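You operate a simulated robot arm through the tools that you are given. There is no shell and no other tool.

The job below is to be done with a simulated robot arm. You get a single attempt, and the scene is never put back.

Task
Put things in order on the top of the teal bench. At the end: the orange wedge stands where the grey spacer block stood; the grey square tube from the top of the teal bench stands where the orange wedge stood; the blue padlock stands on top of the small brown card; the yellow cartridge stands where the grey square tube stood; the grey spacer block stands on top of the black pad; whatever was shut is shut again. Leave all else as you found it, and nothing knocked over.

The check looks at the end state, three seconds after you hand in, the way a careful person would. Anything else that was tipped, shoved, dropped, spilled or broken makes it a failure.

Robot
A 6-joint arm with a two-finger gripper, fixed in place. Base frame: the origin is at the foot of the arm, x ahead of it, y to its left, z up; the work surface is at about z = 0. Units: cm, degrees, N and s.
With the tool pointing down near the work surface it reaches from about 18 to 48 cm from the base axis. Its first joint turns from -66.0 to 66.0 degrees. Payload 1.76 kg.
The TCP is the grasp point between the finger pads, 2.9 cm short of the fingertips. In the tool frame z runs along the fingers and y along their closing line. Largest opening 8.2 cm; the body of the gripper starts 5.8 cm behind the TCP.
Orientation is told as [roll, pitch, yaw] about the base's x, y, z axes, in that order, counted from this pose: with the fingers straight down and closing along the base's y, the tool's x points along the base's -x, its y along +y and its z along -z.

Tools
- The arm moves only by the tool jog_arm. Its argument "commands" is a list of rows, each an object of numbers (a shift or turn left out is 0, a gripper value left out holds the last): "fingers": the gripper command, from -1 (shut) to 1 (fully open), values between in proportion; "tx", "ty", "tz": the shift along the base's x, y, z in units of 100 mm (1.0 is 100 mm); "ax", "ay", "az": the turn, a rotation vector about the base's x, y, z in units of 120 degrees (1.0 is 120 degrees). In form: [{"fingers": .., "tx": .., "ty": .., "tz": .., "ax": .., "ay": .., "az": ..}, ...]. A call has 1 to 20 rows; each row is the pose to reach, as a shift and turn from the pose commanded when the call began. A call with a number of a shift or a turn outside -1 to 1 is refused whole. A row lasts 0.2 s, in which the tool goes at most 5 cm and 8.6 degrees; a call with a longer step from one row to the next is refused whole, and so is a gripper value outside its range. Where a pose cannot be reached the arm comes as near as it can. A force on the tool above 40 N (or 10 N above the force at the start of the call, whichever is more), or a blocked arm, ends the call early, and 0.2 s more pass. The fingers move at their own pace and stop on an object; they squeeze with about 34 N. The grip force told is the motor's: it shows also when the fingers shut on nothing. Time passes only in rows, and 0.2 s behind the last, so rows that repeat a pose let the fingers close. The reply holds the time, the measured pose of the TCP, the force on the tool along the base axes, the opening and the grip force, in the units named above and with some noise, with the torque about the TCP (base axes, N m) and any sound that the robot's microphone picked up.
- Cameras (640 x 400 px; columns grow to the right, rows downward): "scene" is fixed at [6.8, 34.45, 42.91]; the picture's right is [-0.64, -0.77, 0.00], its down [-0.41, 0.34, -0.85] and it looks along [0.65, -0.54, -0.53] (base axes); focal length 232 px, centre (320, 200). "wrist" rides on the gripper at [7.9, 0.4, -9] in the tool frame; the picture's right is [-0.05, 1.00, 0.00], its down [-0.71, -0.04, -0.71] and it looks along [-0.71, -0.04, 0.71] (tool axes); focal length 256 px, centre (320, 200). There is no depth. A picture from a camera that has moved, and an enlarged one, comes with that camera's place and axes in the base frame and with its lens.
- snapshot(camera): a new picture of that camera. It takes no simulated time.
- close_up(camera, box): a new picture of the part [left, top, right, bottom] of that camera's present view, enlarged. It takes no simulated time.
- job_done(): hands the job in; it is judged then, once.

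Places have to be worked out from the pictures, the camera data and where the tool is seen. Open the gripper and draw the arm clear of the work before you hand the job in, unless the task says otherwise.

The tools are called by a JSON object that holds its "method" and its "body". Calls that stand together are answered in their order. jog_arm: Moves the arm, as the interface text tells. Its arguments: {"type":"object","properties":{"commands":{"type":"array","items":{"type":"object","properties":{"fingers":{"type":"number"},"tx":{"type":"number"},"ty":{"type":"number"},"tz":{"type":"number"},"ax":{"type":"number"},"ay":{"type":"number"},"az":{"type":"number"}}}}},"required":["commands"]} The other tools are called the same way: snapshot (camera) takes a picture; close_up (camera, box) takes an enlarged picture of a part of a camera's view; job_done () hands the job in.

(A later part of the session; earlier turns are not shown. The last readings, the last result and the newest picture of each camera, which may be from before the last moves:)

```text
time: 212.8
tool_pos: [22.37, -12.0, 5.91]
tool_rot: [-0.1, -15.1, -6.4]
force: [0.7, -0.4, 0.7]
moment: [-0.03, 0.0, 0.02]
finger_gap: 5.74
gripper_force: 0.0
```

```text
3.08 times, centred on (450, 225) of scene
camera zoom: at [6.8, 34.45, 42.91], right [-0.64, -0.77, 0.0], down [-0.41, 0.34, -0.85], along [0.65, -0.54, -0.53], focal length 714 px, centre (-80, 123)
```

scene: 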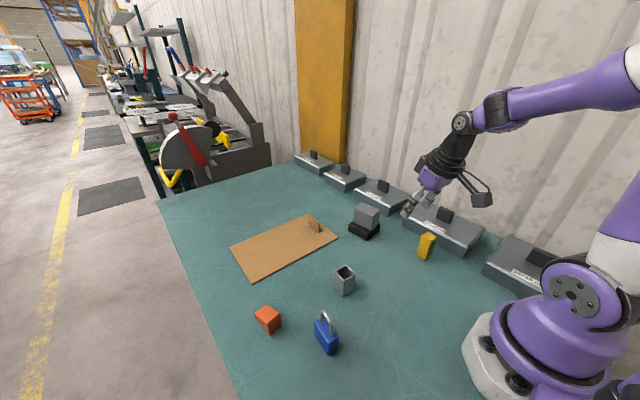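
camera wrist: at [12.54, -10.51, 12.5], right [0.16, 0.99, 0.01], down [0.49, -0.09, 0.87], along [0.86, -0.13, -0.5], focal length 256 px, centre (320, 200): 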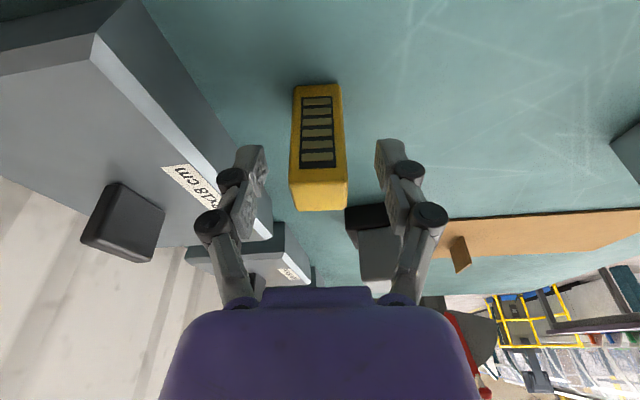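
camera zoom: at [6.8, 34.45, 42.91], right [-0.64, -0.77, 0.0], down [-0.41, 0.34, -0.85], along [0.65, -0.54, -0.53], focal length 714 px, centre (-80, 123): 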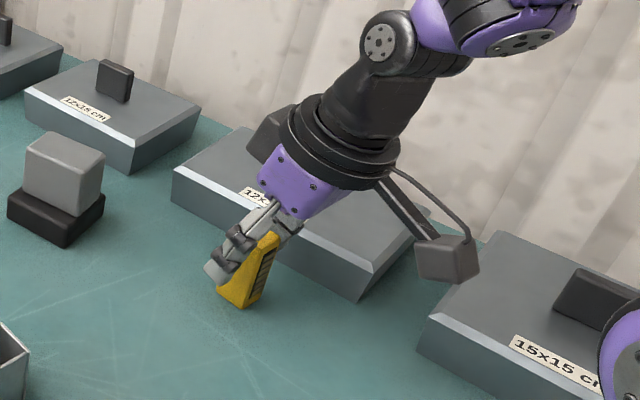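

The cartridge is centred. I close on it and lift straight up.

{"method": "jog_arm", "body": {"commands": [{"fingers": -1}, {"fingers": -1}, {"fingers": -1}, {"fingers": -1}]}}

{"method": "jog_arm", "body": {"commands": [{"tz": 0.05}, {"tz": 0.1}, {"tz": 0.2}, {"tz": 0.3}, {"tz": 0.4}, {"tz": 0.5}, {"tz": 0.6}, {"tz": 0.7}, {"tz": 0.75}, {"tz": 0.75}]}}

{"method": "close_up", "body": {"camera": "scene", "box": [370, 160, 530, 290]}}

{"method": "snapshot", "body": {"camera": "wrist"}}

```text
time: 213.8
tool_pos: [22.27, -11.96, 5.96]
tool_rot: [-0.1, -15.2, -6.4]
force: [0.1, -0.7, 7.7]
moment: [-0.07, -0.1, 0.0]
finger_gap: 2.53
gripper_force: 34.0
```

```text
time: 216.0
tool_pos: [22.15, -12.03, 13.46]
tool_rot: [-0.1, -15.0, -6.3]
force: [-0.7, -0.6, -0.3]
moment: [0.01, -0.04, 0.0]
finger_gap: 2.5
gripper_force: 33.8
```

```text
3.08 times, centred on (450, 225) of scene
camera zoom: at [6.8, 34.45, 42.91], right [-0.64, -0.77, 0.0], down [-0.41, 0.34, -0.85], along [0.65, -0.54, -0.53], focal length 714 px, centre (-80, 123)
```

zoom: 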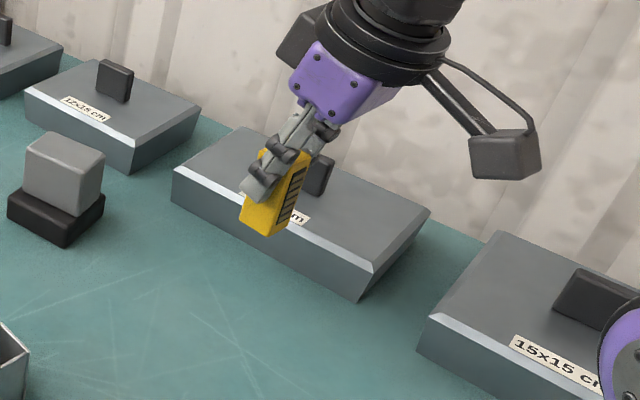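

```text
taken
camera wrist: at [12.44, -10.62, 20.05], right [0.16, 0.99, 0.01], down [0.49, -0.09, 0.87], along [0.86, -0.14, -0.5], focal length 256 px, centre (320, 200)
```

wrist: 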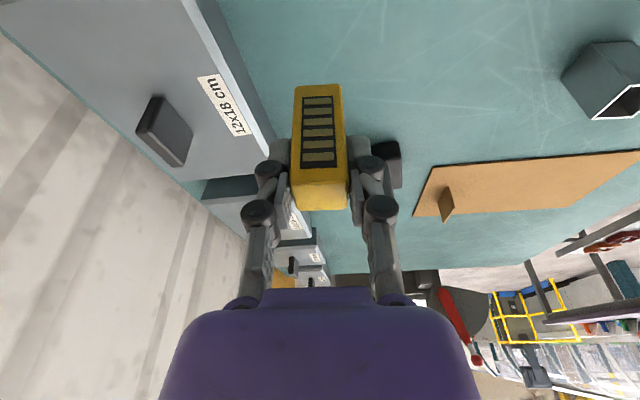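

The cartridge is held upright. I carry it around the block on the +y side towards the tube's old place, TCP target (50.3, -8.05).

{"method": "jog_arm", "body": {"commands": [{"ty": 0.1, "tx": 0.03, "tz": 0.02}, {"ty": 0.2, "tx": 0.08, "tz": 0.04}, {"ty": 0.3, "tx": 0.13, "tz": 0.06}, {"ty": 0.4, "tx": 0.18, "tz": 0.08}, {"ty": 0.5, "tx": 0.23, "tz": 0.1}, {"ty": 0.6, "tx": 0.28, "tz": 0.12}, {"ty": 0.7, "tx": 0.33, "tz": 0.14}, {"ty": 0.8, "tx": 0.38, "tz": 0.15}, {"ty": 0.9, "tx": 0.43, "tz": 0.15}, {"ty": 1.0, "tx": 0.5, "tz": 0.15}, {"ty": 1.0, "tx": 0.5, "tz": 0.15}]}}

{"method": "jog_arm", "body": {"commands": [{"tx": 0.1, "ty": 0.06}, {"tx": 0.2, "ty": 0.12}, {"tx": 0.3, "ty": 0.18}, {"tx": 0.4, "ty": 0.24}, {"tx": 0.5, "ty": 0.3}, {"tx": 0.6, "ty": 0.36}, {"tx": 0.7, "ty": 0.4}, {"tx": 0.8, "ty": 0.4}, {"tx": 0.9, "ty": 0.4}, {"tx": 1.0, "ty": 0.4}, {"tx": 1.0, "ty": 0.4}]}}

{"method": "jog_arm", "body": {"commands": [{"tx": 0.1, "tz": -0.03}, {"tx": 0.2, "tz": -0.06}, {"tx": 0.3, "tz": -0.09}, {"tx": 0.4, "tz": -0.12}, {"tx": 0.5, "tz": -0.15}, {"tx": 0.6, "tz": -0.18}, {"tx": 0.7, "tz": -0.2}, {"tx": 0.8, "tz": -0.2}, {"tx": 0.85, "tz": -0.2}, {"tx": 0.85, "tz": -0.2}]}}

{"method": "snapshot", "body": {"camera": "wrist"}}

{"method": "snapshot", "body": {"camera": "scene"}}

```text
time: 218.4
tool_pos: [27.3, -2.06, 14.97]
tool_rot: [-0.1, -15.0, -6.4]
force: [-0.1, -1.3, -1.2]
moment: [0.02, 0.0, 0.04]
finger_gap: 2.47
gripper_force: 34.1
```

```text
time: 220.8
tool_pos: [37.39, 1.94, 14.98]
tool_rot: [-0.1, -15.1, -6.4]
force: [0.2, -0.4, -1.8]
moment: [-0.02, -0.01, 0.0]
finger_gap: 2.51
gripper_force: 34.4
```

```text
time: 223.0
tool_pos: [45.75, 1.95, 13.11]
tool_rot: [-0.1, -15.1, -6.3]
force: [-0.7, -0.5, -0.1]
moment: [0.02, 0.02, 0.03]
finger_gap: 2.5
gripper_force: 34.5
```

```text
taken
camera wrist: at [36.07, 3.4, 19.63], right [0.16, 0.99, 0.01], down [0.49, -0.09, 0.87], along [0.86, -0.14, -0.5], focal length 256 px, centre (320, 200)
```

wrist: 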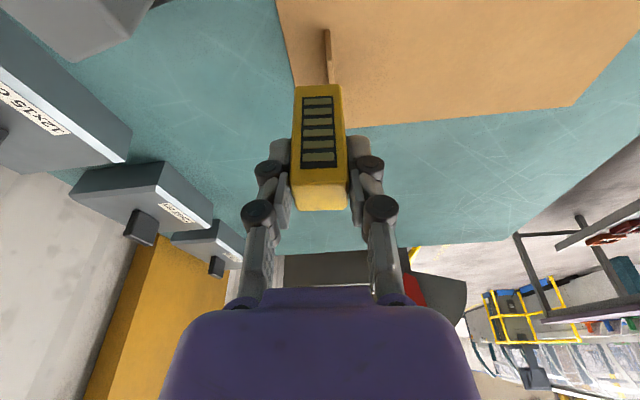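

```text
taken
```

scene: 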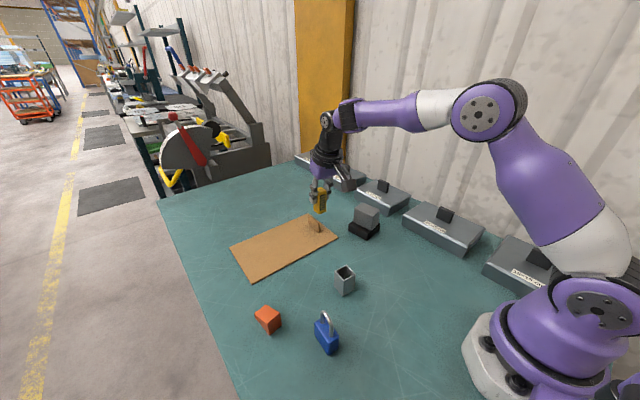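

I go on to above the tube's old place.

{"method": "jog_arm", "body": {"commands": [{"ty": -0.1, "tx": 0.04, "tz": -0.02}, {"ty": -0.2, "tx": 0.08, "tz": -0.04}, {"ty": -0.3, "tx": 0.13, "tz": -0.06}, {"ty": -0.4, "tx": 0.18, "tz": -0.08}, {"ty": -0.5, "tx": 0.23, "tz": -0.1}, {"ty": -0.6, "tx": 0.28, "tz": -0.1}, {"ty": -0.7, "tx": 0.33, "tz": -0.1}, {"ty": -0.8, "tx": 0.38, "tz": -0.1}, {"ty": -0.9, "tx": 0.43, "tz": -0.1}, {"ty": -1.0, "tx": 0.453, "tz": -0.1}, {"ty": -1.0, "tx": 0.453, "tz": -0.1}]}}

{"method": "jog_arm", "body": {"commands": [{"tz": -0.1}, {"tz": -0.2}, {"tz": -0.3}, {"tz": -0.4}, {"tz": -0.5}, {"tz": -0.56}, {"tz": -0.56}]}}

{"method": "close_up", "body": {"camera": "scene", "box": [290, 130, 420, 245]}}

```text
time: 225.4
tool_pos: [50.35, -8.05, 12.05]
tool_rot: [-0.1, -15.0, -6.4]
force: [0.6, 0.9, 0.0]
moment: [0.01, 0.02, -0.02]
finger_gap: 2.47
gripper_force: 33.7
```

```text
time: 227.0
tool_pos: [50.36, -7.94, 6.27]
tool_rot: [0.0, -15.0, -6.4]
force: [-0.1, 0.0, -1.1]
moment: [0.0, -0.02, -0.01]
finger_gap: 2.48
gripper_force: 34.0
```

```text
3.48 times, centred on (355, 188) of scene
camera zoom: at [6.8, 34.45, 42.91], right [-0.64, -0.77, 0.0], down [-0.41, 0.34, -0.85], along [0.65, -0.54, -0.53], focal length 808 px, centre (198, 244)
```

zoom: 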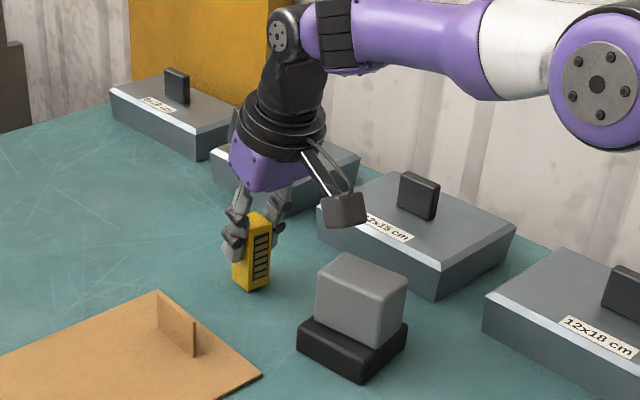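

The cartridge is just above the tube's old footprint. I lower slowly to contact.

{"method": "jog_arm", "body": {"commands": [{"tz": -0.012}, {"tz": -0.024}, {"tz": -0.03}, {"tz": -0.03}]}}

```text
time: 228.0
tool_pos: [50.31, -8.01, 6.08]
tool_rot: [-0.1, -15.0, -6.4]
force: [-0.5, 0.6, 0.2]
moment: [-0.01, 0.01, 0.02]
finger_gap: 2.5
gripper_force: 34.3
```

Readings are near zero but the height is still 0.1 cm above that at pick-up, so I lower another millimetre and check.

{"method": "jog_arm", "body": {"commands": [{"tz": -0.006}, {"tz": -0.012}, {"tz": -0.012}]}}

```text
time: 228.8
tool_pos: [50.32, -8.17, 5.85]
tool_rot: [-0.1, -15.2, -6.4]
force: [-1.4, 0.0, 8.3]
moment: [0.07, -0.03, 0.02]
finger_gap: 2.5
gripper_force: 33.7
```

Contact is confirmed (8 N upward). I open the fingers and rise straight up.

{"method": "jog_arm", "body": {"commands": [{"fingers": -0.35}, {"fingers": -0.2}, {"fingers": 0.1}, {"fingers": 0.3}, {"fingers": 0.3}]}}

{"method": "jog_arm", "body": {"commands": [{"tz": 0.08}, {"tz": 0.16}, {"tz": 0.24}, {"tz": 0.32}, {"tz": 0.4}, {"tz": 0.48}, {"tz": 0.56}, {"tz": 0.62}, {"tz": 0.62}]}}

{"method": "close_up", "body": {"camera": "scene", "box": [290, 130, 420, 245]}}

{"method": "snapshot", "body": {"camera": "wrist"}}

```text
time: 230.0
tool_pos: [50.33, -8.07, 5.9]
tool_rot: [-0.1, -15.1, -6.4]
force: [-0.2, -0.7, -0.3]
moment: [-0.01, 0.0, -0.01]
finger_gap: 5.33
gripper_force: 0.1
```

```text
time: 232.0
tool_pos: [50.39, -8.03, 12.15]
tool_rot: [-0.1, -15.1, -6.3]
force: [0.1, -0.7, 0.6]
moment: [0.01, 0.03, 0.01]
finger_gap: 5.34
gripper_force: 0.1
```

```text
3.48 times, centred on (355, 188) of scene
camera zoom: at [6.8, 34.45, 42.91], right [-0.64, -0.77, 0.0], down [-0.41, 0.34, -0.85], along [0.65, -0.54, -0.53], focal length 808 px, centre (198, 244)
```

zoom: 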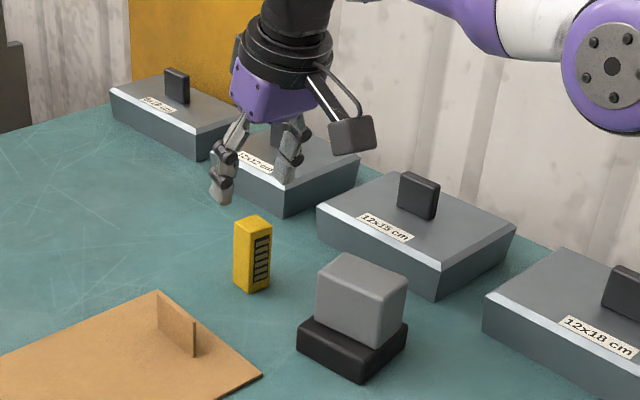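

```text
taken
camera wrist: at [40.61, -6.62, 18.7], right [0.16, 0.99, 0.01], down [0.49, -0.09, 0.87], along [0.86, -0.13, -0.5], focal length 256 px, centre (320, 200)
```

wrist: 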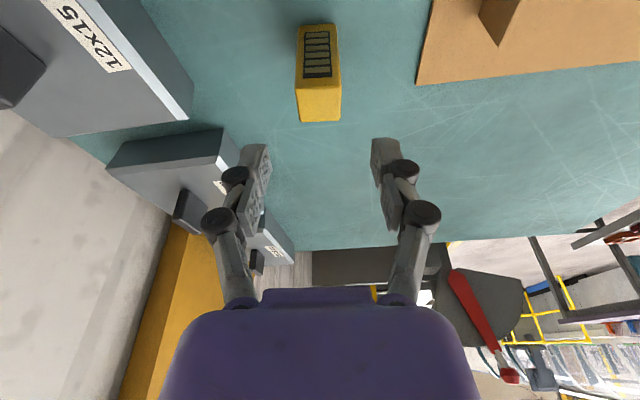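

All four of those moves are done; only the padlock and its card remain. Of the covers only the 15x15 hood could still be reached, from low down with a tilt towards -x, so I retreat around the block and straighten the tool on the way there.

{"method": "jog_arm", "body": {"commands": [{"ty": 0.1, "tx": -0.04}, {"ty": 0.2, "tx": -0.08}, {"ty": 0.3, "tx": -0.13}, {"ty": 0.4, "tx": -0.18, "tz": 0.03}, {"ty": 0.5, "tx": -0.23, "tz": 0.06}, {"ty": 0.6, "tx": -0.28, "tz": 0.09}, {"ty": 0.7, "tx": -0.36, "tz": 0.12}, {"ty": 0.8, "tx": -0.44, "tz": 0.15}, {"ty": 0.9, "tx": -0.52, "tz": 0.15}, {"ty": 1.0, "tx": -0.6, "tz": 0.15}, {"ty": 1.0, "tx": -0.6, "tz": 0.15}]}}

{"method": "jog_arm", "body": {"commands": [{"tx": -0.1, "az": 0.01}, {"tx": -0.2, "az": 0.02}, {"tx": -0.3, "az": 0.03}, {"tx": -0.4, "az": 0.04}, {"tx": -0.5, "az": 0.05}, {"tx": -0.6, "az": 0.053}, {"tx": -0.7, "az": 0.053}, {"tx": -0.8, "az": 0.053}, {"tx": -0.9, "az": 0.053}, {"tx": -1.0, "az": 0.053}, {"tx": -1.0, "az": 0.053}]}}

{"method": "jog_arm", "body": {"commands": [{"tx": -0.06, "ty": -0.08, "ay": 0.02}, {"tx": -0.12, "ty": -0.16, "ay": 0.04}, {"tx": -0.18, "ty": -0.24, "ay": 0.06}, {"tx": -0.24, "ty": -0.32, "ay": 0.08}, {"tx": -0.3, "ty": -0.4, "ay": 0.1}, {"tx": -0.36, "ty": -0.48, "ay": 0.125}, {"tx": -0.42, "ty": -0.56, "ay": 0.125}, {"tx": -0.48, "ty": -0.64, "ay": 0.125}, {"tx": -0.54, "ty": -0.72, "ay": 0.125}, {"tx": -0.6, "ty": -0.8, "ay": 0.125}, {"tx": -0.6, "ty": -0.8, "ay": 0.125}]}}

{"method": "snapshot", "body": {"camera": "scene"}}

```text
time: 234.4
tool_pos: [44.42, 2.0, 13.47]
tool_rot: [-0.1, -15.1, -6.4]
force: [0.4, 0.1, 0.1]
moment: [-0.03, 0.02, -0.01]
finger_gap: 5.33
gripper_force: 0.1
```

```text
time: 236.8
tool_pos: [34.34, 2.02, 13.62]
tool_rot: [-0.1, -15.1, 0.0]
force: [0.6, 0.6, 0.1]
moment: [-0.03, -0.02, 0.01]
finger_gap: 5.33
gripper_force: 0.0
```

```text
time: 239.2
tool_pos: [28.27, -5.98, 13.76]
tool_rot: [-0.1, -0.1, 0.0]
force: [-0.5, 0.8, -0.2]
moment: [-0.04, 0.01, -0.02]
finger_gap: 5.33
gripper_force: 0.1
```

```text
taken
```

scene: 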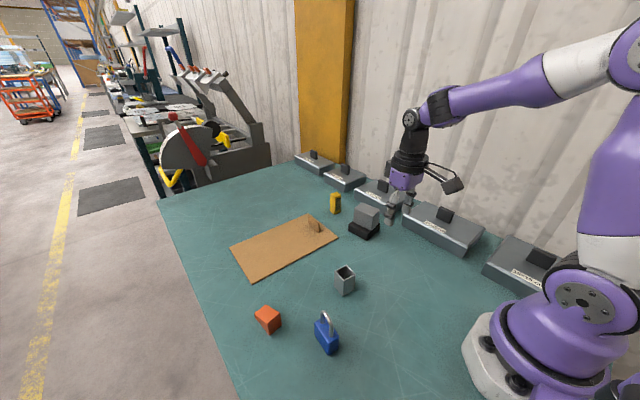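

The posture is normal. I move to (21, -14, 12) and then tilt the tool gradually towards -x while watching for limits.

{"method": "jog_arm", "body": {"commands": [{"tx": -0.07, "ty": -0.08, "tz": -0.02}, {"tx": -0.14, "ty": -0.16, "tz": -0.04}, {"tx": -0.21, "ty": -0.24, "tz": -0.06}, {"tx": -0.28, "ty": -0.32, "tz": -0.08}, {"tx": -0.35, "ty": -0.4, "tz": -0.1}, {"tx": -0.42, "ty": -0.48, "tz": -0.12}, {"tx": -0.49, "ty": -0.56, "tz": -0.14}, {"tx": -0.56, "ty": -0.64, "tz": -0.16}, {"tx": -0.63, "ty": -0.72, "tz": -0.18}, {"tx": -0.7, "ty": -0.8, "tz": -0.18}, {"tx": -0.7, "ty": -0.8, "tz": -0.18}]}}

{"method": "jog_arm", "body": {"commands": [{"ay": 0.02, "tx": -0.03, "ty": -0.03}, {"ay": 0.04, "tx": -0.06, "ty": -0.06}, {"ay": 0.06, "tx": -0.09, "ty": -0.09}, {"ay": 0.08, "tx": -0.12, "ty": -0.12}, {"ay": 0.1, "tx": -0.15, "ty": -0.15}, {"ay": 0.12, "tx": -0.18, "ty": -0.18}, {"ay": 0.14, "tx": -0.21, "ty": -0.21}, {"ay": 0.14, "tx": -0.21, "ty": -0.21}]}}

{"method": "snapshot", "body": {"camera": "scene"}}

```text
time: 241.6
tool_pos: [21.35, -14.0, 11.87]
tool_rot: [-0.1, -0.1, 0.0]
force: [-0.1, 0.7, -0.3]
moment: [0.02, 0.02, 0.01]
finger_gap: 5.32
gripper_force: 0.1
```

```text
time: 243.4
tool_pos: [19.19, -15.95, 11.92]
tool_rot: [-0.2, 16.8, 0.1]
force: [0.3, 0.4, -0.3]
moment: [-0.01, -0.02, 0.01]
finger_gap: 5.34
gripper_force: 0.0
```

```text
taken
```

scene: 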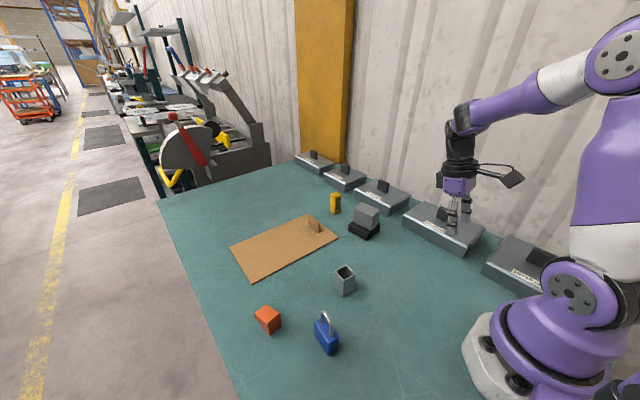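

No limit flagged at 17°. I continue towards (12, -21, 12) and 25° tilt in small steps.

{"method": "jog_arm", "body": {"commands": [{"ay": 0.01, "tx": -0.07, "ty": -0.05}, {"ay": 0.02, "tx": -0.14, "ty": -0.1}, {"ay": 0.03, "tx": -0.21, "ty": -0.15}, {"ay": 0.04, "tx": -0.28, "ty": -0.2}, {"ay": 0.05, "tx": -0.35, "ty": -0.25}, {"ay": 0.06, "tx": -0.42, "ty": -0.3}, {"ay": 0.07, "tx": -0.49, "ty": -0.35}, {"ay": 0.07, "tx": -0.56, "ty": -0.4}, {"ay": 0.07, "tx": -0.63, "ty": -0.45}, {"ay": 0.07, "tx": -0.7, "ty": -0.5}, {"ay": 0.07, "tx": -0.7, "ty": -0.5}]}}

{"method": "snapshot", "body": {"camera": "wrist"}}

{"method": "snapshot", "body": {"camera": "scene"}}

```text
time: 245.8
tool_pos: [12.12, -21.25, 11.84]
tool_rot: [-0.1, 25.1, -0.1]
force: [0.2, 0.5, -0.2]
moment: [0.01, -0.04, 0.01]
finger_gap: 5.34
gripper_force: 0.0
```

```text
taken
camera wrist: at [8.94, -20.9, 23.29], right [0.05, 1.0, -0.02], down [0.94, -0.04, 0.34], along [0.34, -0.04, -0.94], focal length 256 px, centre (320, 200)
```

wrist: 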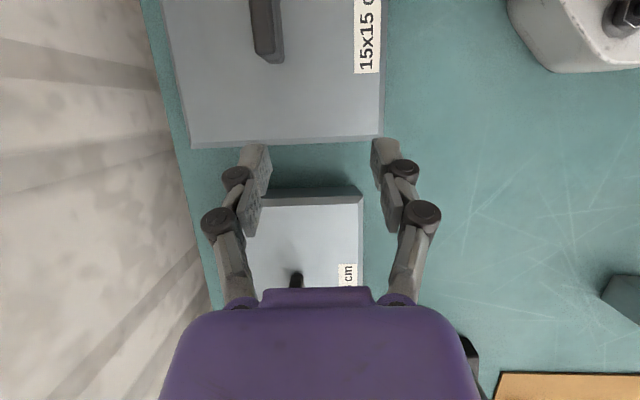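

```text
taken
```

scene: 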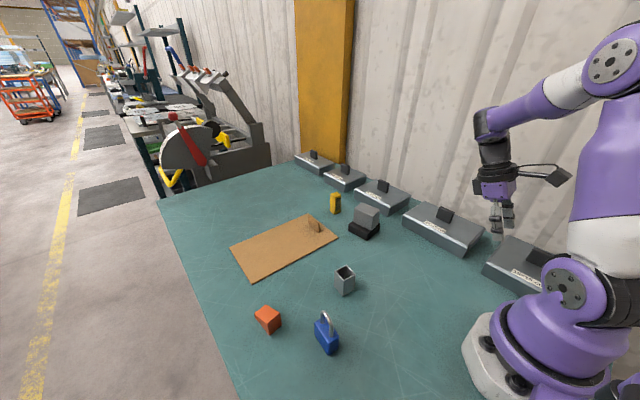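

The 25° tilt is reachable here. The 15x15 tab reads x 1.9–6.0, y ≈ -24.5; I move over it.

{"method": "jog_arm", "body": {"commands": [{"tx": -0.07, "ty": -0.04}, {"tx": -0.14, "ty": -0.08}, {"tx": -0.21, "ty": -0.12}, {"tx": -0.28, "ty": -0.16}, {"tx": -0.35, "ty": -0.2}, {"tx": -0.42, "ty": -0.24}, {"tx": -0.49, "ty": -0.28}, {"tx": -0.56, "ty": -0.31}, {"tx": -0.63, "ty": -0.31}, {"tx": -0.7, "ty": -0.31}, {"tx": -0.7, "ty": -0.31}]}}

{"method": "snapshot", "body": {"camera": "wrist"}}

{"method": "snapshot", "body": {"camera": "scene"}}

```text
time: 248.2
tool_pos: [5.25, -24.13, 11.84]
tool_rot: [-0.1, 25.2, 0.0]
force: [0.6, -0.2, -0.1]
moment: [0.01, 0.02, 0.03]
finger_gap: 5.31
gripper_force: 0.0
```

```text
taken
camera wrist: at [1.95, -23.89, 23.28], right [0.05, 1.0, -0.02], down [0.94, -0.04, 0.34], along [0.34, -0.04, -0.94], focal length 256 px, centre (320, 200)
```

wrist: 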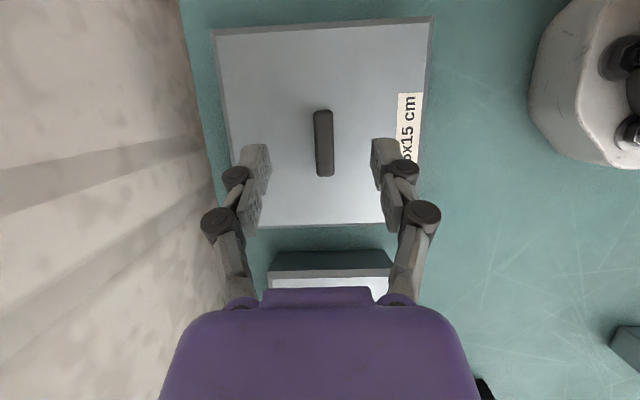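

```text
taken
```

scene: 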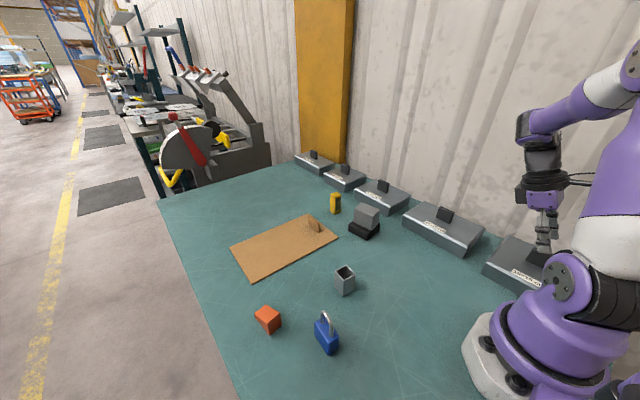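

The 15x15 tab is reachable after all, with its centre at about (4.0, -24.1). I descend on it and grip.

{"method": "jog_arm", "body": {"commands": [{"tx": -0.03, "tz": -0.08}, {"tx": -0.065, "tz": -0.16}, {"tx": -0.065, "tz": -0.24}, {"tx": -0.065, "tz": -0.32}, {"tx": -0.065, "tz": -0.4}, {"tx": -0.065, "tz": -0.46}, {"tx": -0.065, "tz": -0.46}]}}

{"method": "snapshot", "body": {"camera": "wrist"}}

{"method": "close_up", "body": {"camera": "scene", "box": [460, 160, 640, 300]}}

```text
time: 249.8
tool_pos: [4.68, -24.27, 7.19]
tool_rot: [-0.2, 25.1, 0.0]
force: [0.0, -0.5, -0.4]
moment: [-0.06, 0.01, 0.01]
finger_gap: 5.33
gripper_force: 0.0
```

```text
taken
camera wrist: at [1.27, -23.9, 18.69], right [0.05, 1.0, -0.02], down [0.94, -0.04, 0.34], along [0.34, -0.04, -0.94], focal length 256 px, centre (320, 200)
```

wrist: 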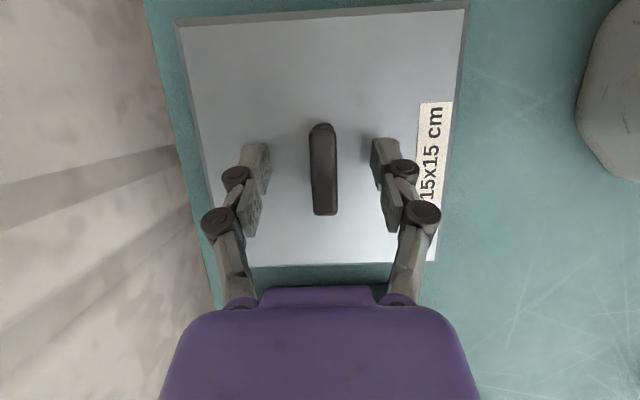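

```text
2.86 times, centred on (550, 230) of scene
camera zoom: at [6.8, 34.45, 42.91], right [-0.64, -0.77, 0.0], down [-0.41, 0.34, -0.85], along [0.65, -0.54, -0.53], focal length 664 px, centre (-337, 114)
```

zoom: 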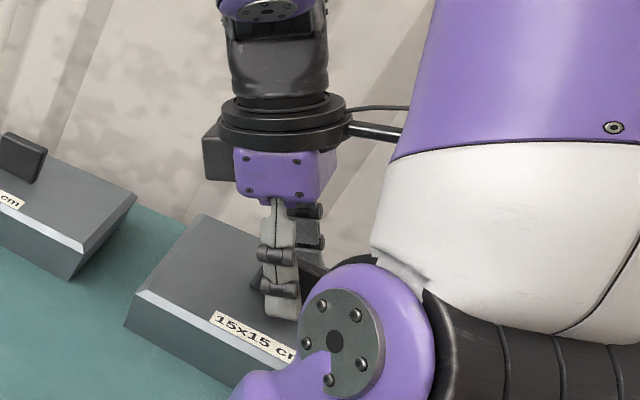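

The fingers straddle the tab; reference corners in this zoom are (200,215), (140,293), (125,325). I close and lift 1 cm gently.

{"method": "jog_arm", "body": {"commands": [{"fingers": -1}, {"fingers": -1}, {"fingers": -1}, {"fingers": -1}]}}

{"method": "jog_arm", "body": {"commands": [{"tz": 0.02}, {"tz": 0.04}, {"tz": 0.06}, {"tz": 0.08}, {"tz": 0.1}, {"tz": 0.1}]}}

{"method": "close_up", "body": {"camera": "scene", "box": [460, 160, 640, 300]}}

```text
time: 250.8
tool_pos: [4.61, -24.2, 7.36]
tool_rot: [-0.1, 25.1, 0.0]
force: [0.0, -1.5, 2.3]
moment: [0.01, 0.04, 0.02]
finger_gap: 1.16
gripper_force: 33.8
```

```text
time: 252.2
tool_pos: [4.62, -24.3, 8.17]
tool_rot: [-0.1, 25.0, 0.0]
force: [-0.4, -0.4, -3.7]
moment: [0.02, -0.01, 0.0]
finger_gap: 1.13
gripper_force: 33.8
```

```text
2.86 times, centred on (550, 230) of scene
camera zoom: at [6.8, 34.45, 42.91], right [-0.64, -0.77, 0.0], down [-0.41, 0.34, -0.85], along [0.65, -0.54, -0.53], focal length 664 px, centre (-337, 114)
```

zoom: 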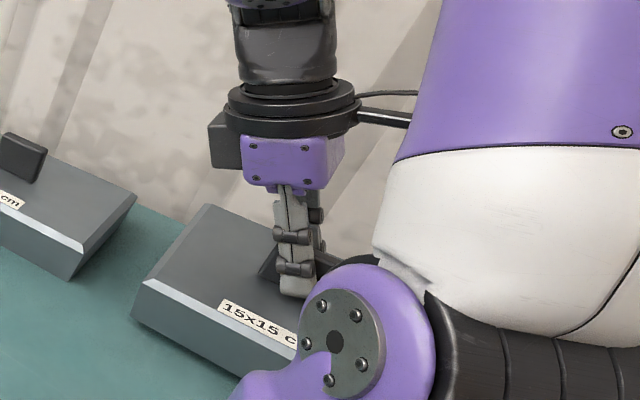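

It lifts cleanly. I raise it 6 cm more in small steps and look at the space underneath.

{"method": "jog_arm", "body": {"commands": [{"tz": 0.06}, {"tz": 0.12}, {"tz": 0.18}, {"tz": 0.24}, {"tz": 0.3}, {"tz": 0.36}, {"tz": 0.42}, {"tz": 0.48}, {"tz": 0.54}, {"tz": 0.6}, {"tz": 0.6}]}}

{"method": "close_up", "body": {"camera": "scene", "box": [460, 160, 640, 300]}}

{"method": "snapshot", "body": {"camera": "wrist"}}

```text
time: 254.6
tool_pos: [4.5, -24.29, 14.29]
tool_rot: [-0.1, 25.1, 0.0]
force: [-0.3, -0.7, -1.7]
moment: [-0.02, -0.05, -0.03]
finger_gap: 1.14
gripper_force: 34.2
```

```text
2.86 times, centred on (550, 230) of scene
camera zoom: at [6.8, 34.45, 42.91], right [-0.64, -0.77, 0.0], down [-0.41, 0.34, -0.85], along [0.65, -0.54, -0.53], focal length 664 px, centre (-337, 114)
```

zoom: 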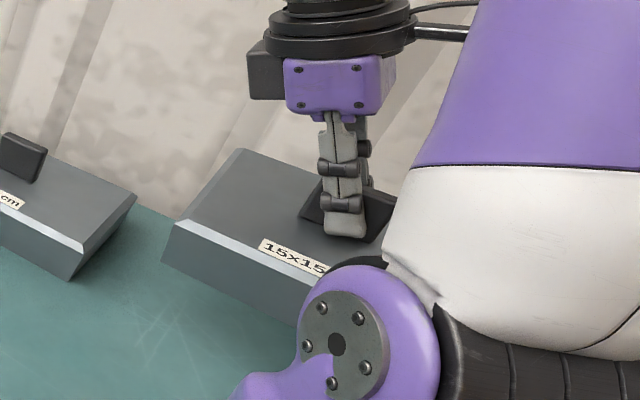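

```text
taken
camera wrist: at [1.25, -23.92, 25.76], right [0.05, 1.0, -0.02], down [0.94, -0.04, 0.34], along [0.34, -0.04, -0.94], focal length 256 px, centre (320, 200)
```

wrist: 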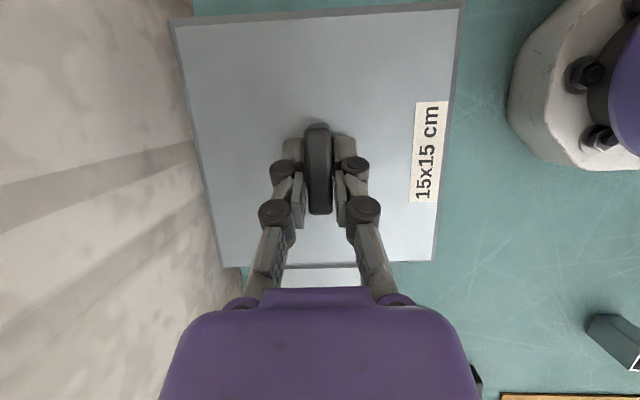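

The visible part beneath is bare, but the robot hides most of this spot from the fixed camera. I will park this hood temporarily on the free area near (22.6, -9) and look at the spot with the wrist camera; first a diagonal move clear of the base and of the 12x18 tab.

{"method": "jog_arm", "body": {"commands": [{"tx": 0.1, "ty": 0.03}, {"tx": 0.2, "ty": 0.08}, {"tx": 0.3, "ty": 0.14}, {"tx": 0.4, "ty": 0.22}, {"tx": 0.5, "ty": 0.3}, {"tx": 0.6, "ty": 0.38}, {"tx": 0.7, "ty": 0.46}, {"tx": 0.8, "ty": 0.55}, {"tx": 0.9, "ty": 0.65}, {"tx": 1.0, "ty": 0.75}, {"tx": 1.0, "ty": 0.75}]}}

{"method": "snapshot", "body": {"camera": "scene"}}

{"method": "snapshot", "body": {"camera": "wrist"}}

```text
time: 257.0
tool_pos: [14.67, -16.59, 14.27]
tool_rot: [-0.1, 25.1, 0.0]
force: [0.6, 0.1, -3.0]
moment: [-0.01, -0.02, 0.0]
finger_gap: 1.16
gripper_force: 34.1
```

```text
taken
```

scene: 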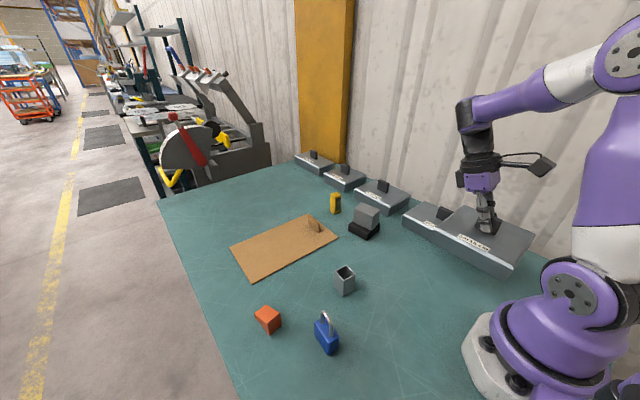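

```text
taken
camera wrist: at [11.3, -16.34, 25.78], right [0.05, 1.0, -0.02], down [0.94, -0.04, 0.34], along [0.34, -0.04, -0.94], focal length 256 px, centre (320, 200)
```

wrist: 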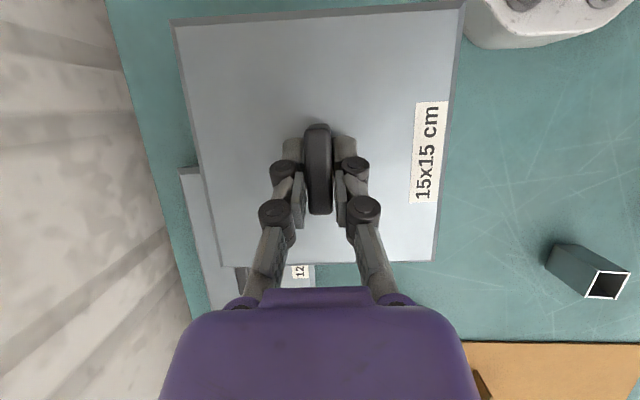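

The hood is moving clear. I zoom at its old spot in the fixed camera before going on.

{"method": "close_up", "body": {"camera": "scene", "box": [480, 220, 620, 310]}}

{"method": "close_up", "body": {"camera": "wrist", "box": [90, 0, 220, 110]}}

```text
4.44 times, centred on (550, 265) of scene
camera zoom: at [6.8, 34.45, 42.91], right [-0.64, -0.77, 0.0], down [-0.41, 0.34, -0.85], along [0.65, -0.54, -0.53], focal length 1032 px, centre (-702, -89)
```

zoom: 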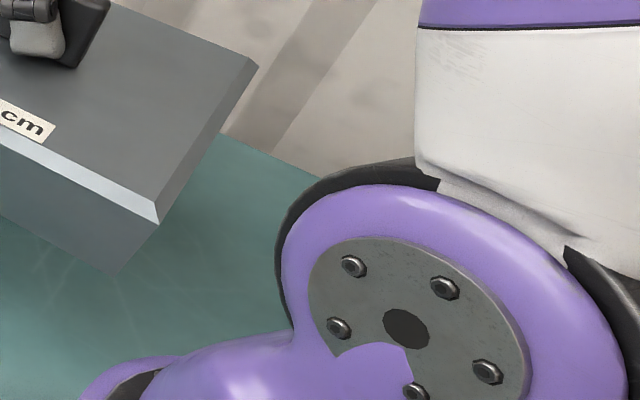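

```text
3.64 times, centred on (155, 55) of wrist
camera zoom: at [11.3, -16.34, 25.78], right [0.05, 1.0, -0.02], down [0.94, -0.04, 0.34], along [0.34, -0.04, -0.94], focal length 931 px, centre (920, 727)
```

zoom: 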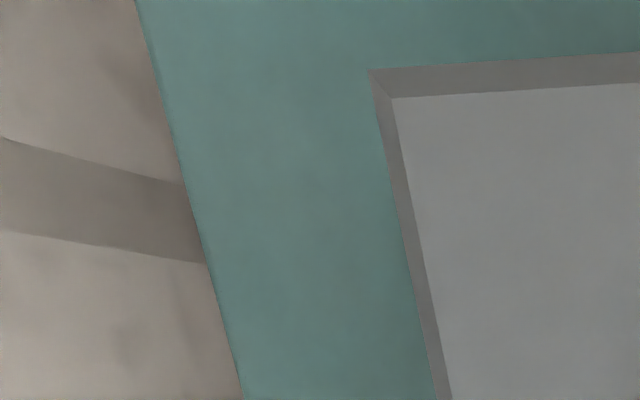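

The centre of its old spot is bare as well, but a strip near x < 1.5 is still hidden. To be thorough I carry the hood on to (22.6, -9), set it down there temporarily and look with the wrist camera.

{"method": "jog_arm", "body": {"commands": [{"tx": 0.08, "ty": 0.08}, {"tx": 0.16, "ty": 0.16}, {"tx": 0.24, "ty": 0.24}, {"tx": 0.32, "ty": 0.32}, {"tx": 0.4, "ty": 0.4}, {"tx": 0.48, "ty": 0.48}, {"tx": 0.56, "ty": 0.56}, {"tx": 0.64, "ty": 0.64}, {"tx": 0.72, "ty": 0.7}, {"tx": 0.8, "ty": 0.76}, {"tx": 0.8, "ty": 0.76}]}}

{"method": "snapshot", "body": {"camera": "scene"}}

{"method": "close_up", "body": {"camera": "scene", "box": [480, 220, 620, 310]}}

{"method": "snapshot", "body": {"camera": "wrist"}}

```text
time: 259.4
tool_pos: [22.67, -9.04, 14.29]
tool_rot: [-0.1, 25.2, 0.0]
force: [-0.9, 0.6, -3.7]
moment: [0.01, 0.0, 0.01]
finger_gap: 1.13
gripper_force: 34.0
```

```text
taken
```

scene: 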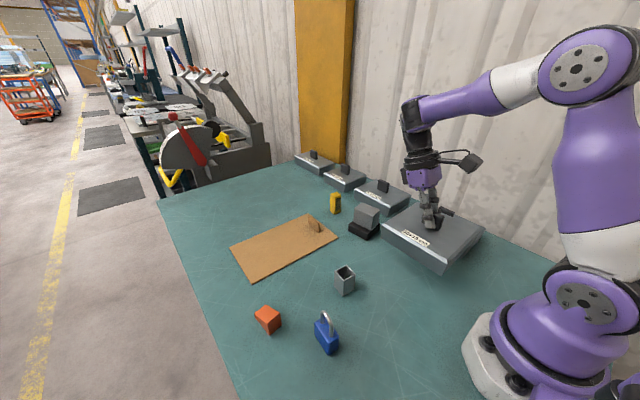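

```text
4.44 times, centred on (550, 265) of scene
camera zoom: at [6.8, 34.45, 42.91], right [-0.64, -0.77, 0.0], down [-0.41, 0.34, -0.85], along [0.65, -0.54, -0.53], focal length 1032 px, centre (-702, -89)
```

zoom: 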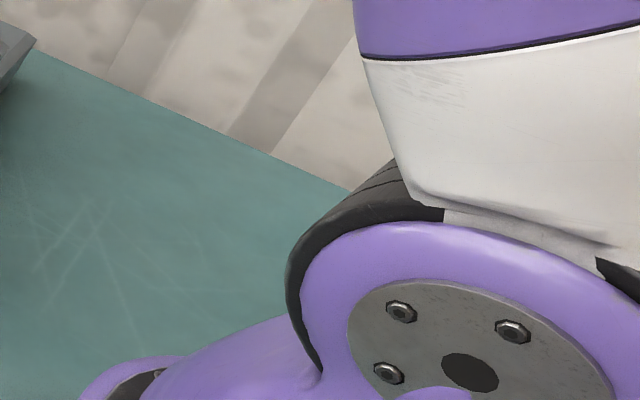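

```text
taken
camera wrist: at [19.34, -8.8, 25.79], right [0.05, 1.0, -0.02], down [0.94, -0.04, 0.34], along [0.34, -0.04, -0.94], focal length 256 px, centre (320, 200)
```

wrist: 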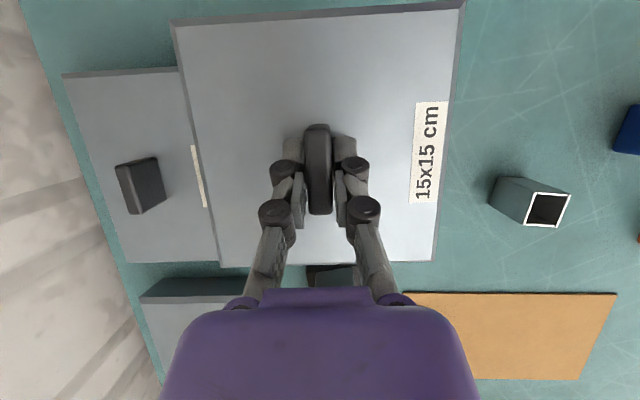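

The visible part of that spot is bare too, except for the last strip hidden behind the robot's shoulder. I set the hood down here on the free bench for a moment to go and look.

{"method": "jog_arm", "body": {"commands": [{"tz": -0.08}, {"tz": -0.16}, {"tz": -0.24}, {"tz": -0.32}, {"tz": -0.4}, {"tz": -0.48}, {"tz": -0.56}, {"tz": -0.62}, {"tz": -0.66}, {"tz": -0.66}]}}

{"method": "jog_arm", "body": {"commands": [{"tz": -0.01}, {"tz": -0.02}, {"tz": -0.03}, {"tz": -0.03}]}}

```text
time: 261.6
tool_pos: [22.64, -9.11, 7.72]
tool_rot: [-0.2, 25.1, 0.0]
force: [0.0, 0.1, -2.1]
moment: [-0.01, -0.02, 0.0]
finger_gap: 1.14
gripper_force: 34.0
```

```text
time: 262.6
tool_pos: [22.57, -9.12, 7.33]
tool_rot: [-0.2, 25.2, 0.1]
force: [0.7, 0.6, -2.3]
moment: [0.02, -0.02, 0.01]
finger_gap: 1.17
gripper_force: 33.8
```

Still hanging by a hair; I lower another 2 mm, release and rise.

{"method": "jog_arm", "body": {"commands": [{"tz": -0.01}, {"tz": -0.02}, {"tz": -0.02}, {"fingers": -0.8, "tz": -0.02}, {"fingers": -0.4, "tz": -0.02}, {"fingers": 0.3, "tz": -0.02}, {"fingers": 0.3, "tz": -0.02}]}}

{"method": "jog_arm", "body": {"commands": [{"tz": 0.08}, {"tz": 0.16}, {"tz": 0.24}, {"tz": 0.32}, {"tz": 0.4}, {"tz": 0.48}, {"tz": 0.55}, {"tz": 0.55}]}}

{"method": "snapshot", "body": {"camera": "wrist"}}

{"method": "snapshot", "body": {"camera": "scene"}}

```text
time: 264.2
tool_pos: [22.64, -9.11, 7.19]
tool_rot: [-0.1, 25.1, 0.0]
force: [0.3, -0.9, 0.0]
moment: [0.01, -0.02, 0.01]
finger_gap: 5.34
gripper_force: 0.0
```

```text
time: 266.0
tool_pos: [22.71, -9.05, 12.7]
tool_rot: [-0.1, 25.0, 0.0]
force: [0.2, -0.1, 0.2]
moment: [-0.02, -0.03, -0.01]
finger_gap: 5.33
gripper_force: 0.0
```

```text
taken
camera wrist: at [19.29, -8.73, 24.11], right [0.05, 1.0, -0.02], down [0.94, -0.04, 0.34], along [0.34, -0.04, -0.94], focal length 256 px, centre (320, 200)
```

wrist: 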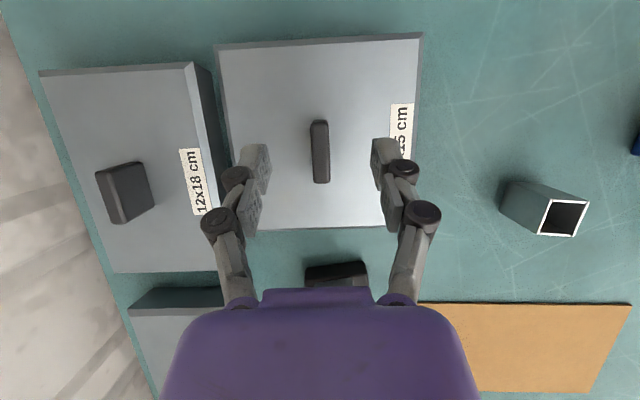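

```text
taken
```

scene: 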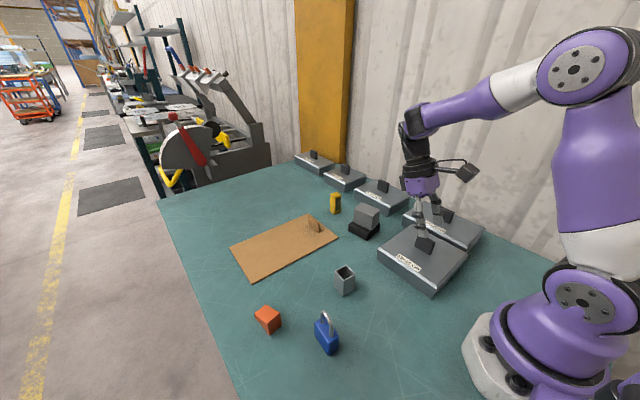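

The hood is parked safely. I go to look straight down at its old spot.

{"method": "jog_arm", "body": {"commands": [{"tx": -0.08, "ty": -0.08}, {"tx": -0.16, "ty": -0.16}, {"tx": -0.24, "ty": -0.24}, {"tx": -0.32, "ty": -0.32}, {"tx": -0.4, "ty": -0.4}, {"tx": -0.48, "ty": -0.48}, {"tx": -0.56, "ty": -0.56}, {"tx": -0.64, "ty": -0.64}, {"tx": -0.72, "ty": -0.7}, {"tx": -0.8, "ty": -0.76}, {"tx": -0.8, "ty": -0.76}]}}

{"method": "jog_arm", "body": {"commands": [{"tx": -0.08, "ty": -0.06}, {"tx": -0.16, "ty": -0.12}, {"tx": -0.24, "ty": -0.18}, {"tx": -0.32, "ty": -0.24}, {"tx": -0.4, "ty": -0.3}, {"tx": -0.48, "ty": -0.36}, {"tx": -0.56, "ty": -0.42}, {"tx": -0.64, "ty": -0.48}, {"tx": -0.72, "ty": -0.52}, {"tx": -0.8, "ty": -0.56}, {"tx": -0.8, "ty": -0.56}]}}

{"method": "snapshot", "body": {"camera": "wrist"}}

```text
time: 268.4
tool_pos: [14.56, -16.73, 12.6]
tool_rot: [-0.1, 25.1, 0.1]
force: [0.3, -0.1, 0.0]
moment: [-0.02, -0.02, 0.04]
finger_gap: 5.32
gripper_force: 0.1
```

```text
time: 270.8
tool_pos: [6.46, -22.35, 12.62]
tool_rot: [-0.1, 25.1, 0.0]
force: [0.3, 0.0, 0.4]
moment: [0.0, 0.0, -0.01]
finger_gap: 5.33
gripper_force: 0.0
```

```text
taken
camera wrist: at [3.24, -22.01, 24.14], right [0.05, 1.0, -0.02], down [0.94, -0.04, 0.34], along [0.34, -0.04, -0.94], focal length 256 px, centre (320, 200)
```

wrist: 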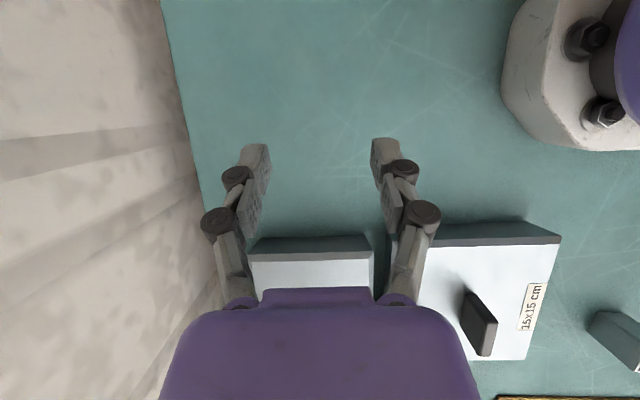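

The whole 15x15 spot is bare bench, so nothing is hidden there. I go back to the parked hood to return it to its place.

{"method": "jog_arm", "body": {"commands": [{"tx": 0.08, "ty": 0.04}, {"tx": 0.16, "ty": 0.08}, {"tx": 0.24, "ty": 0.13}, {"tx": 0.32, "ty": 0.19}, {"tx": 0.4, "ty": 0.25}, {"tx": 0.48, "ty": 0.31}, {"tx": 0.56, "ty": 0.37}, {"tx": 0.64, "ty": 0.43}, {"tx": 0.72, "ty": 0.49}, {"tx": 0.8, "ty": 0.56}, {"tx": 0.8, "ty": 0.56}]}}

{"method": "jog_arm", "body": {"commands": [{"tx": 0.08, "ty": 0.08}, {"tx": 0.16, "ty": 0.16}, {"tx": 0.24, "ty": 0.24}, {"tx": 0.32, "ty": 0.32}, {"tx": 0.4, "ty": 0.4}, {"tx": 0.48, "ty": 0.48}, {"tx": 0.56, "ty": 0.56}, {"tx": 0.64, "ty": 0.64}, {"tx": 0.72, "ty": 0.7}, {"tx": 0.8, "ty": 0.76}, {"tx": 0.8, "ty": 0.76}]}}

{"method": "snapshot", "body": {"camera": "wrist"}}

```text
time: 273.2
tool_pos: [14.59, -16.68, 12.54]
tool_rot: [-0.1, 25.1, -0.1]
force: [0.0, -0.4, 0.2]
moment: [0.02, -0.02, 0.0]
finger_gap: 5.33
gripper_force: 0.0
```

```text
time: 275.6
tool_pos: [22.53, -9.13, 12.71]
tool_rot: [-0.1, 25.2, 0.0]
force: [-0.4, 0.6, -0.3]
moment: [0.0, -0.01, -0.04]
finger_gap: 5.32
gripper_force: 0.0
```

```text
taken
camera wrist: at [19.28, -8.79, 24.12], right [0.05, 1.0, -0.02], down [0.94, -0.04, 0.34], along [0.34, -0.04, -0.94], focal length 256 px, centre (320, 200)
```

wrist: 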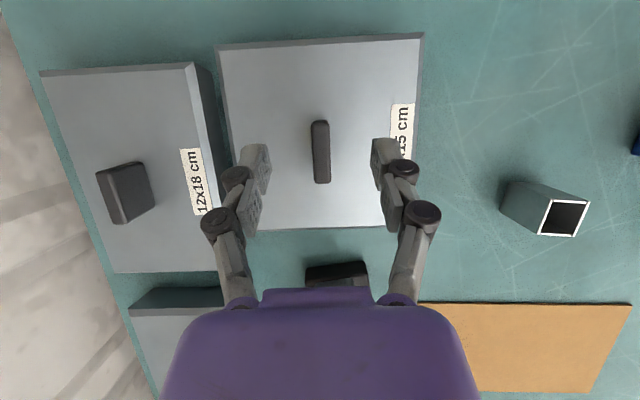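

I descend onto the tab again, grip, and lift the hood 7.1 cm.

{"method": "jog_arm", "body": {"commands": [{"tz": -0.08}, {"tz": -0.16}, {"tz": -0.24}, {"tz": -0.32}, {"tz": -0.4}, {"tz": -0.48}, {"tz": -0.55}, {"tz": -0.55}]}}

{"method": "jog_arm", "body": {"commands": [{"fingers": -1}, {"fingers": -1}, {"fingers": -1}, {"fingers": -1}]}}

{"method": "jog_arm", "body": {"commands": [{"tz": 0.04}, {"tz": 0.1}, {"tz": 0.16}, {"tz": 0.24}, {"tz": 0.32}, {"tz": 0.4}, {"tz": 0.48}, {"tz": 0.56}, {"tz": 0.64}, {"tz": 0.71}, {"tz": 0.71}]}}

{"method": "snapshot", "body": {"camera": "wrist"}}

```text
time: 277.4
tool_pos: [22.62, -9.08, 7.05]
tool_rot: [-0.1, 25.2, -0.1]
force: [0.8, -0.3, -0.6]
moment: [0.0, -0.01, 0.0]
finger_gap: 5.33
gripper_force: 0.0
```

```text
time: 278.4
tool_pos: [22.59, -9.03, 7.17]
tool_rot: [-0.1, 25.0, 0.0]
force: [5.2, 2.6, 14.5]
moment: [0.1, -0.05, 0.02]
finger_gap: 1.15
gripper_force: 34.0
```

```text
time: 280.8
tool_pos: [22.54, -8.99, 14.24]
tool_rot: [-0.2, 25.1, 0.0]
force: [-0.5, 0.3, -2.8]
moment: [0.02, -0.02, -0.02]
finger_gap: 1.15
gripper_force: 34.0
```

```text
taken
camera wrist: at [19.27, -8.74, 25.71], right [0.05, 1.0, -0.02], down [0.94, -0.04, 0.34], along [0.34, -0.04, -0.94], focal length 256 px, centre (320, 200)
```

wrist: 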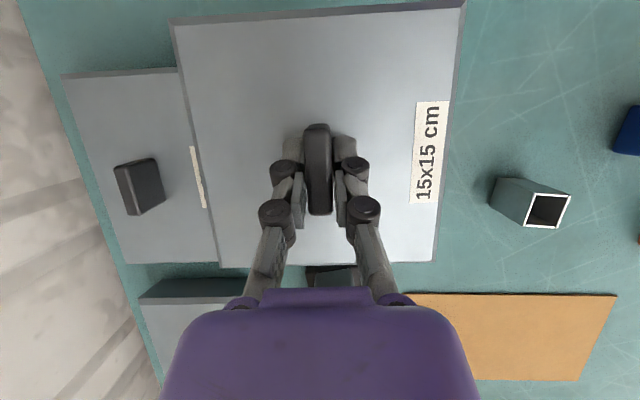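

The hood is held as before. I carry it back along the same diagonal to its old position.

{"method": "jog_arm", "body": {"commands": [{"tx": -0.08, "ty": -0.08}, {"tx": -0.16, "ty": -0.16}, {"tx": -0.24, "ty": -0.24}, {"tx": -0.32, "ty": -0.32}, {"tx": -0.4, "ty": -0.4}, {"tx": -0.48, "ty": -0.48}, {"tx": -0.56, "ty": -0.56}, {"tx": -0.64, "ty": -0.64}, {"tx": -0.72, "ty": -0.7}, {"tx": -0.8, "ty": -0.76}, {"tx": -0.8, "ty": -0.76}]}}

{"method": "jog_arm", "body": {"commands": [{"tx": -0.1, "ty": -0.1}, {"tx": -0.2, "ty": -0.2}, {"tx": -0.3, "ty": -0.29}, {"tx": -0.4, "ty": -0.37}, {"tx": -0.5, "ty": -0.45}, {"tx": -0.6, "ty": -0.53}, {"tx": -0.7, "ty": -0.61}, {"tx": -0.8, "ty": -0.67}, {"tx": -0.9, "ty": -0.72}, {"tx": -1.0, "ty": -0.75}, {"tx": -1.0, "ty": -0.75}]}}

{"method": "jog_arm", "body": {"commands": [{"tz": -0.08}, {"tz": -0.16}, {"tz": -0.24}, {"tz": -0.32}, {"tz": -0.4}, {"tz": -0.48}, {"tz": -0.56}, {"tz": -0.62}, {"tz": -0.65}, {"tz": -0.65}]}}

{"method": "close_up", "body": {"camera": "scene", "box": [460, 160, 640, 300]}}

{"method": "snapshot", "body": {"camera": "wrist"}}

```text
time: 283.2
tool_pos: [14.43, -16.72, 14.16]
tool_rot: [-0.2, 25.1, 0.0]
force: [0.3, -0.6, -3.7]
moment: [-0.01, -0.02, -0.03]
finger_gap: 1.14
gripper_force: 34.2
```

```text
time: 285.6
tool_pos: [4.46, -24.25, 14.28]
tool_rot: [0.0, 25.1, -0.1]
force: [-0.8, -0.3, -3.4]
moment: [0.0, -0.02, 0.01]
finger_gap: 1.14
gripper_force: 33.7
```

```text
time: 287.8
tool_pos: [4.6, -24.14, 7.69]
tool_rot: [-0.2, 25.0, 0.1]
force: [0.3, -0.3, -3.4]
moment: [-0.02, 0.0, 0.02]
finger_gap: 1.14
gripper_force: 33.8
```

```text
2.86 times, centred on (550, 230) of scene
camera zoom: at [6.8, 34.45, 42.91], right [-0.64, -0.77, 0.0], down [-0.41, 0.34, -0.85], along [0.65, -0.54, -0.53], focal length 664 px, centre (-337, 114)
```

zoom: 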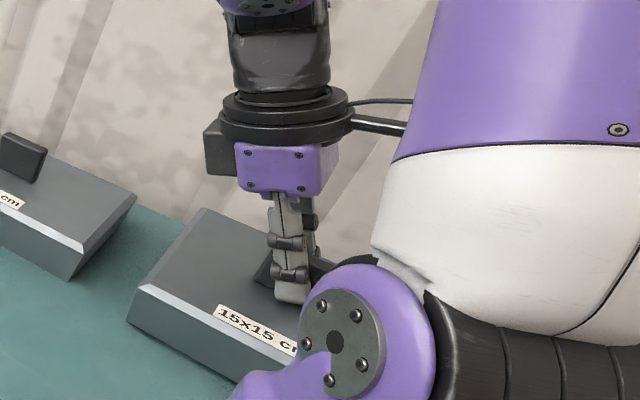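

```text
taken
camera wrist: at [1.35, -23.84, 19.17], right [0.05, 1.0, -0.02], down [0.94, -0.04, 0.34], along [0.34, -0.04, -0.94], focal length 256 px, centre (320, 200)
```

wrist: 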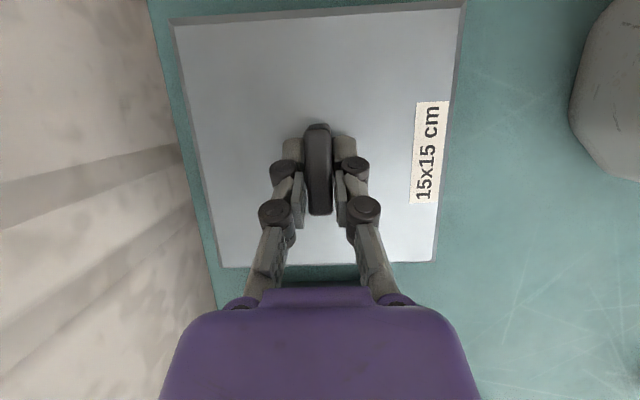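

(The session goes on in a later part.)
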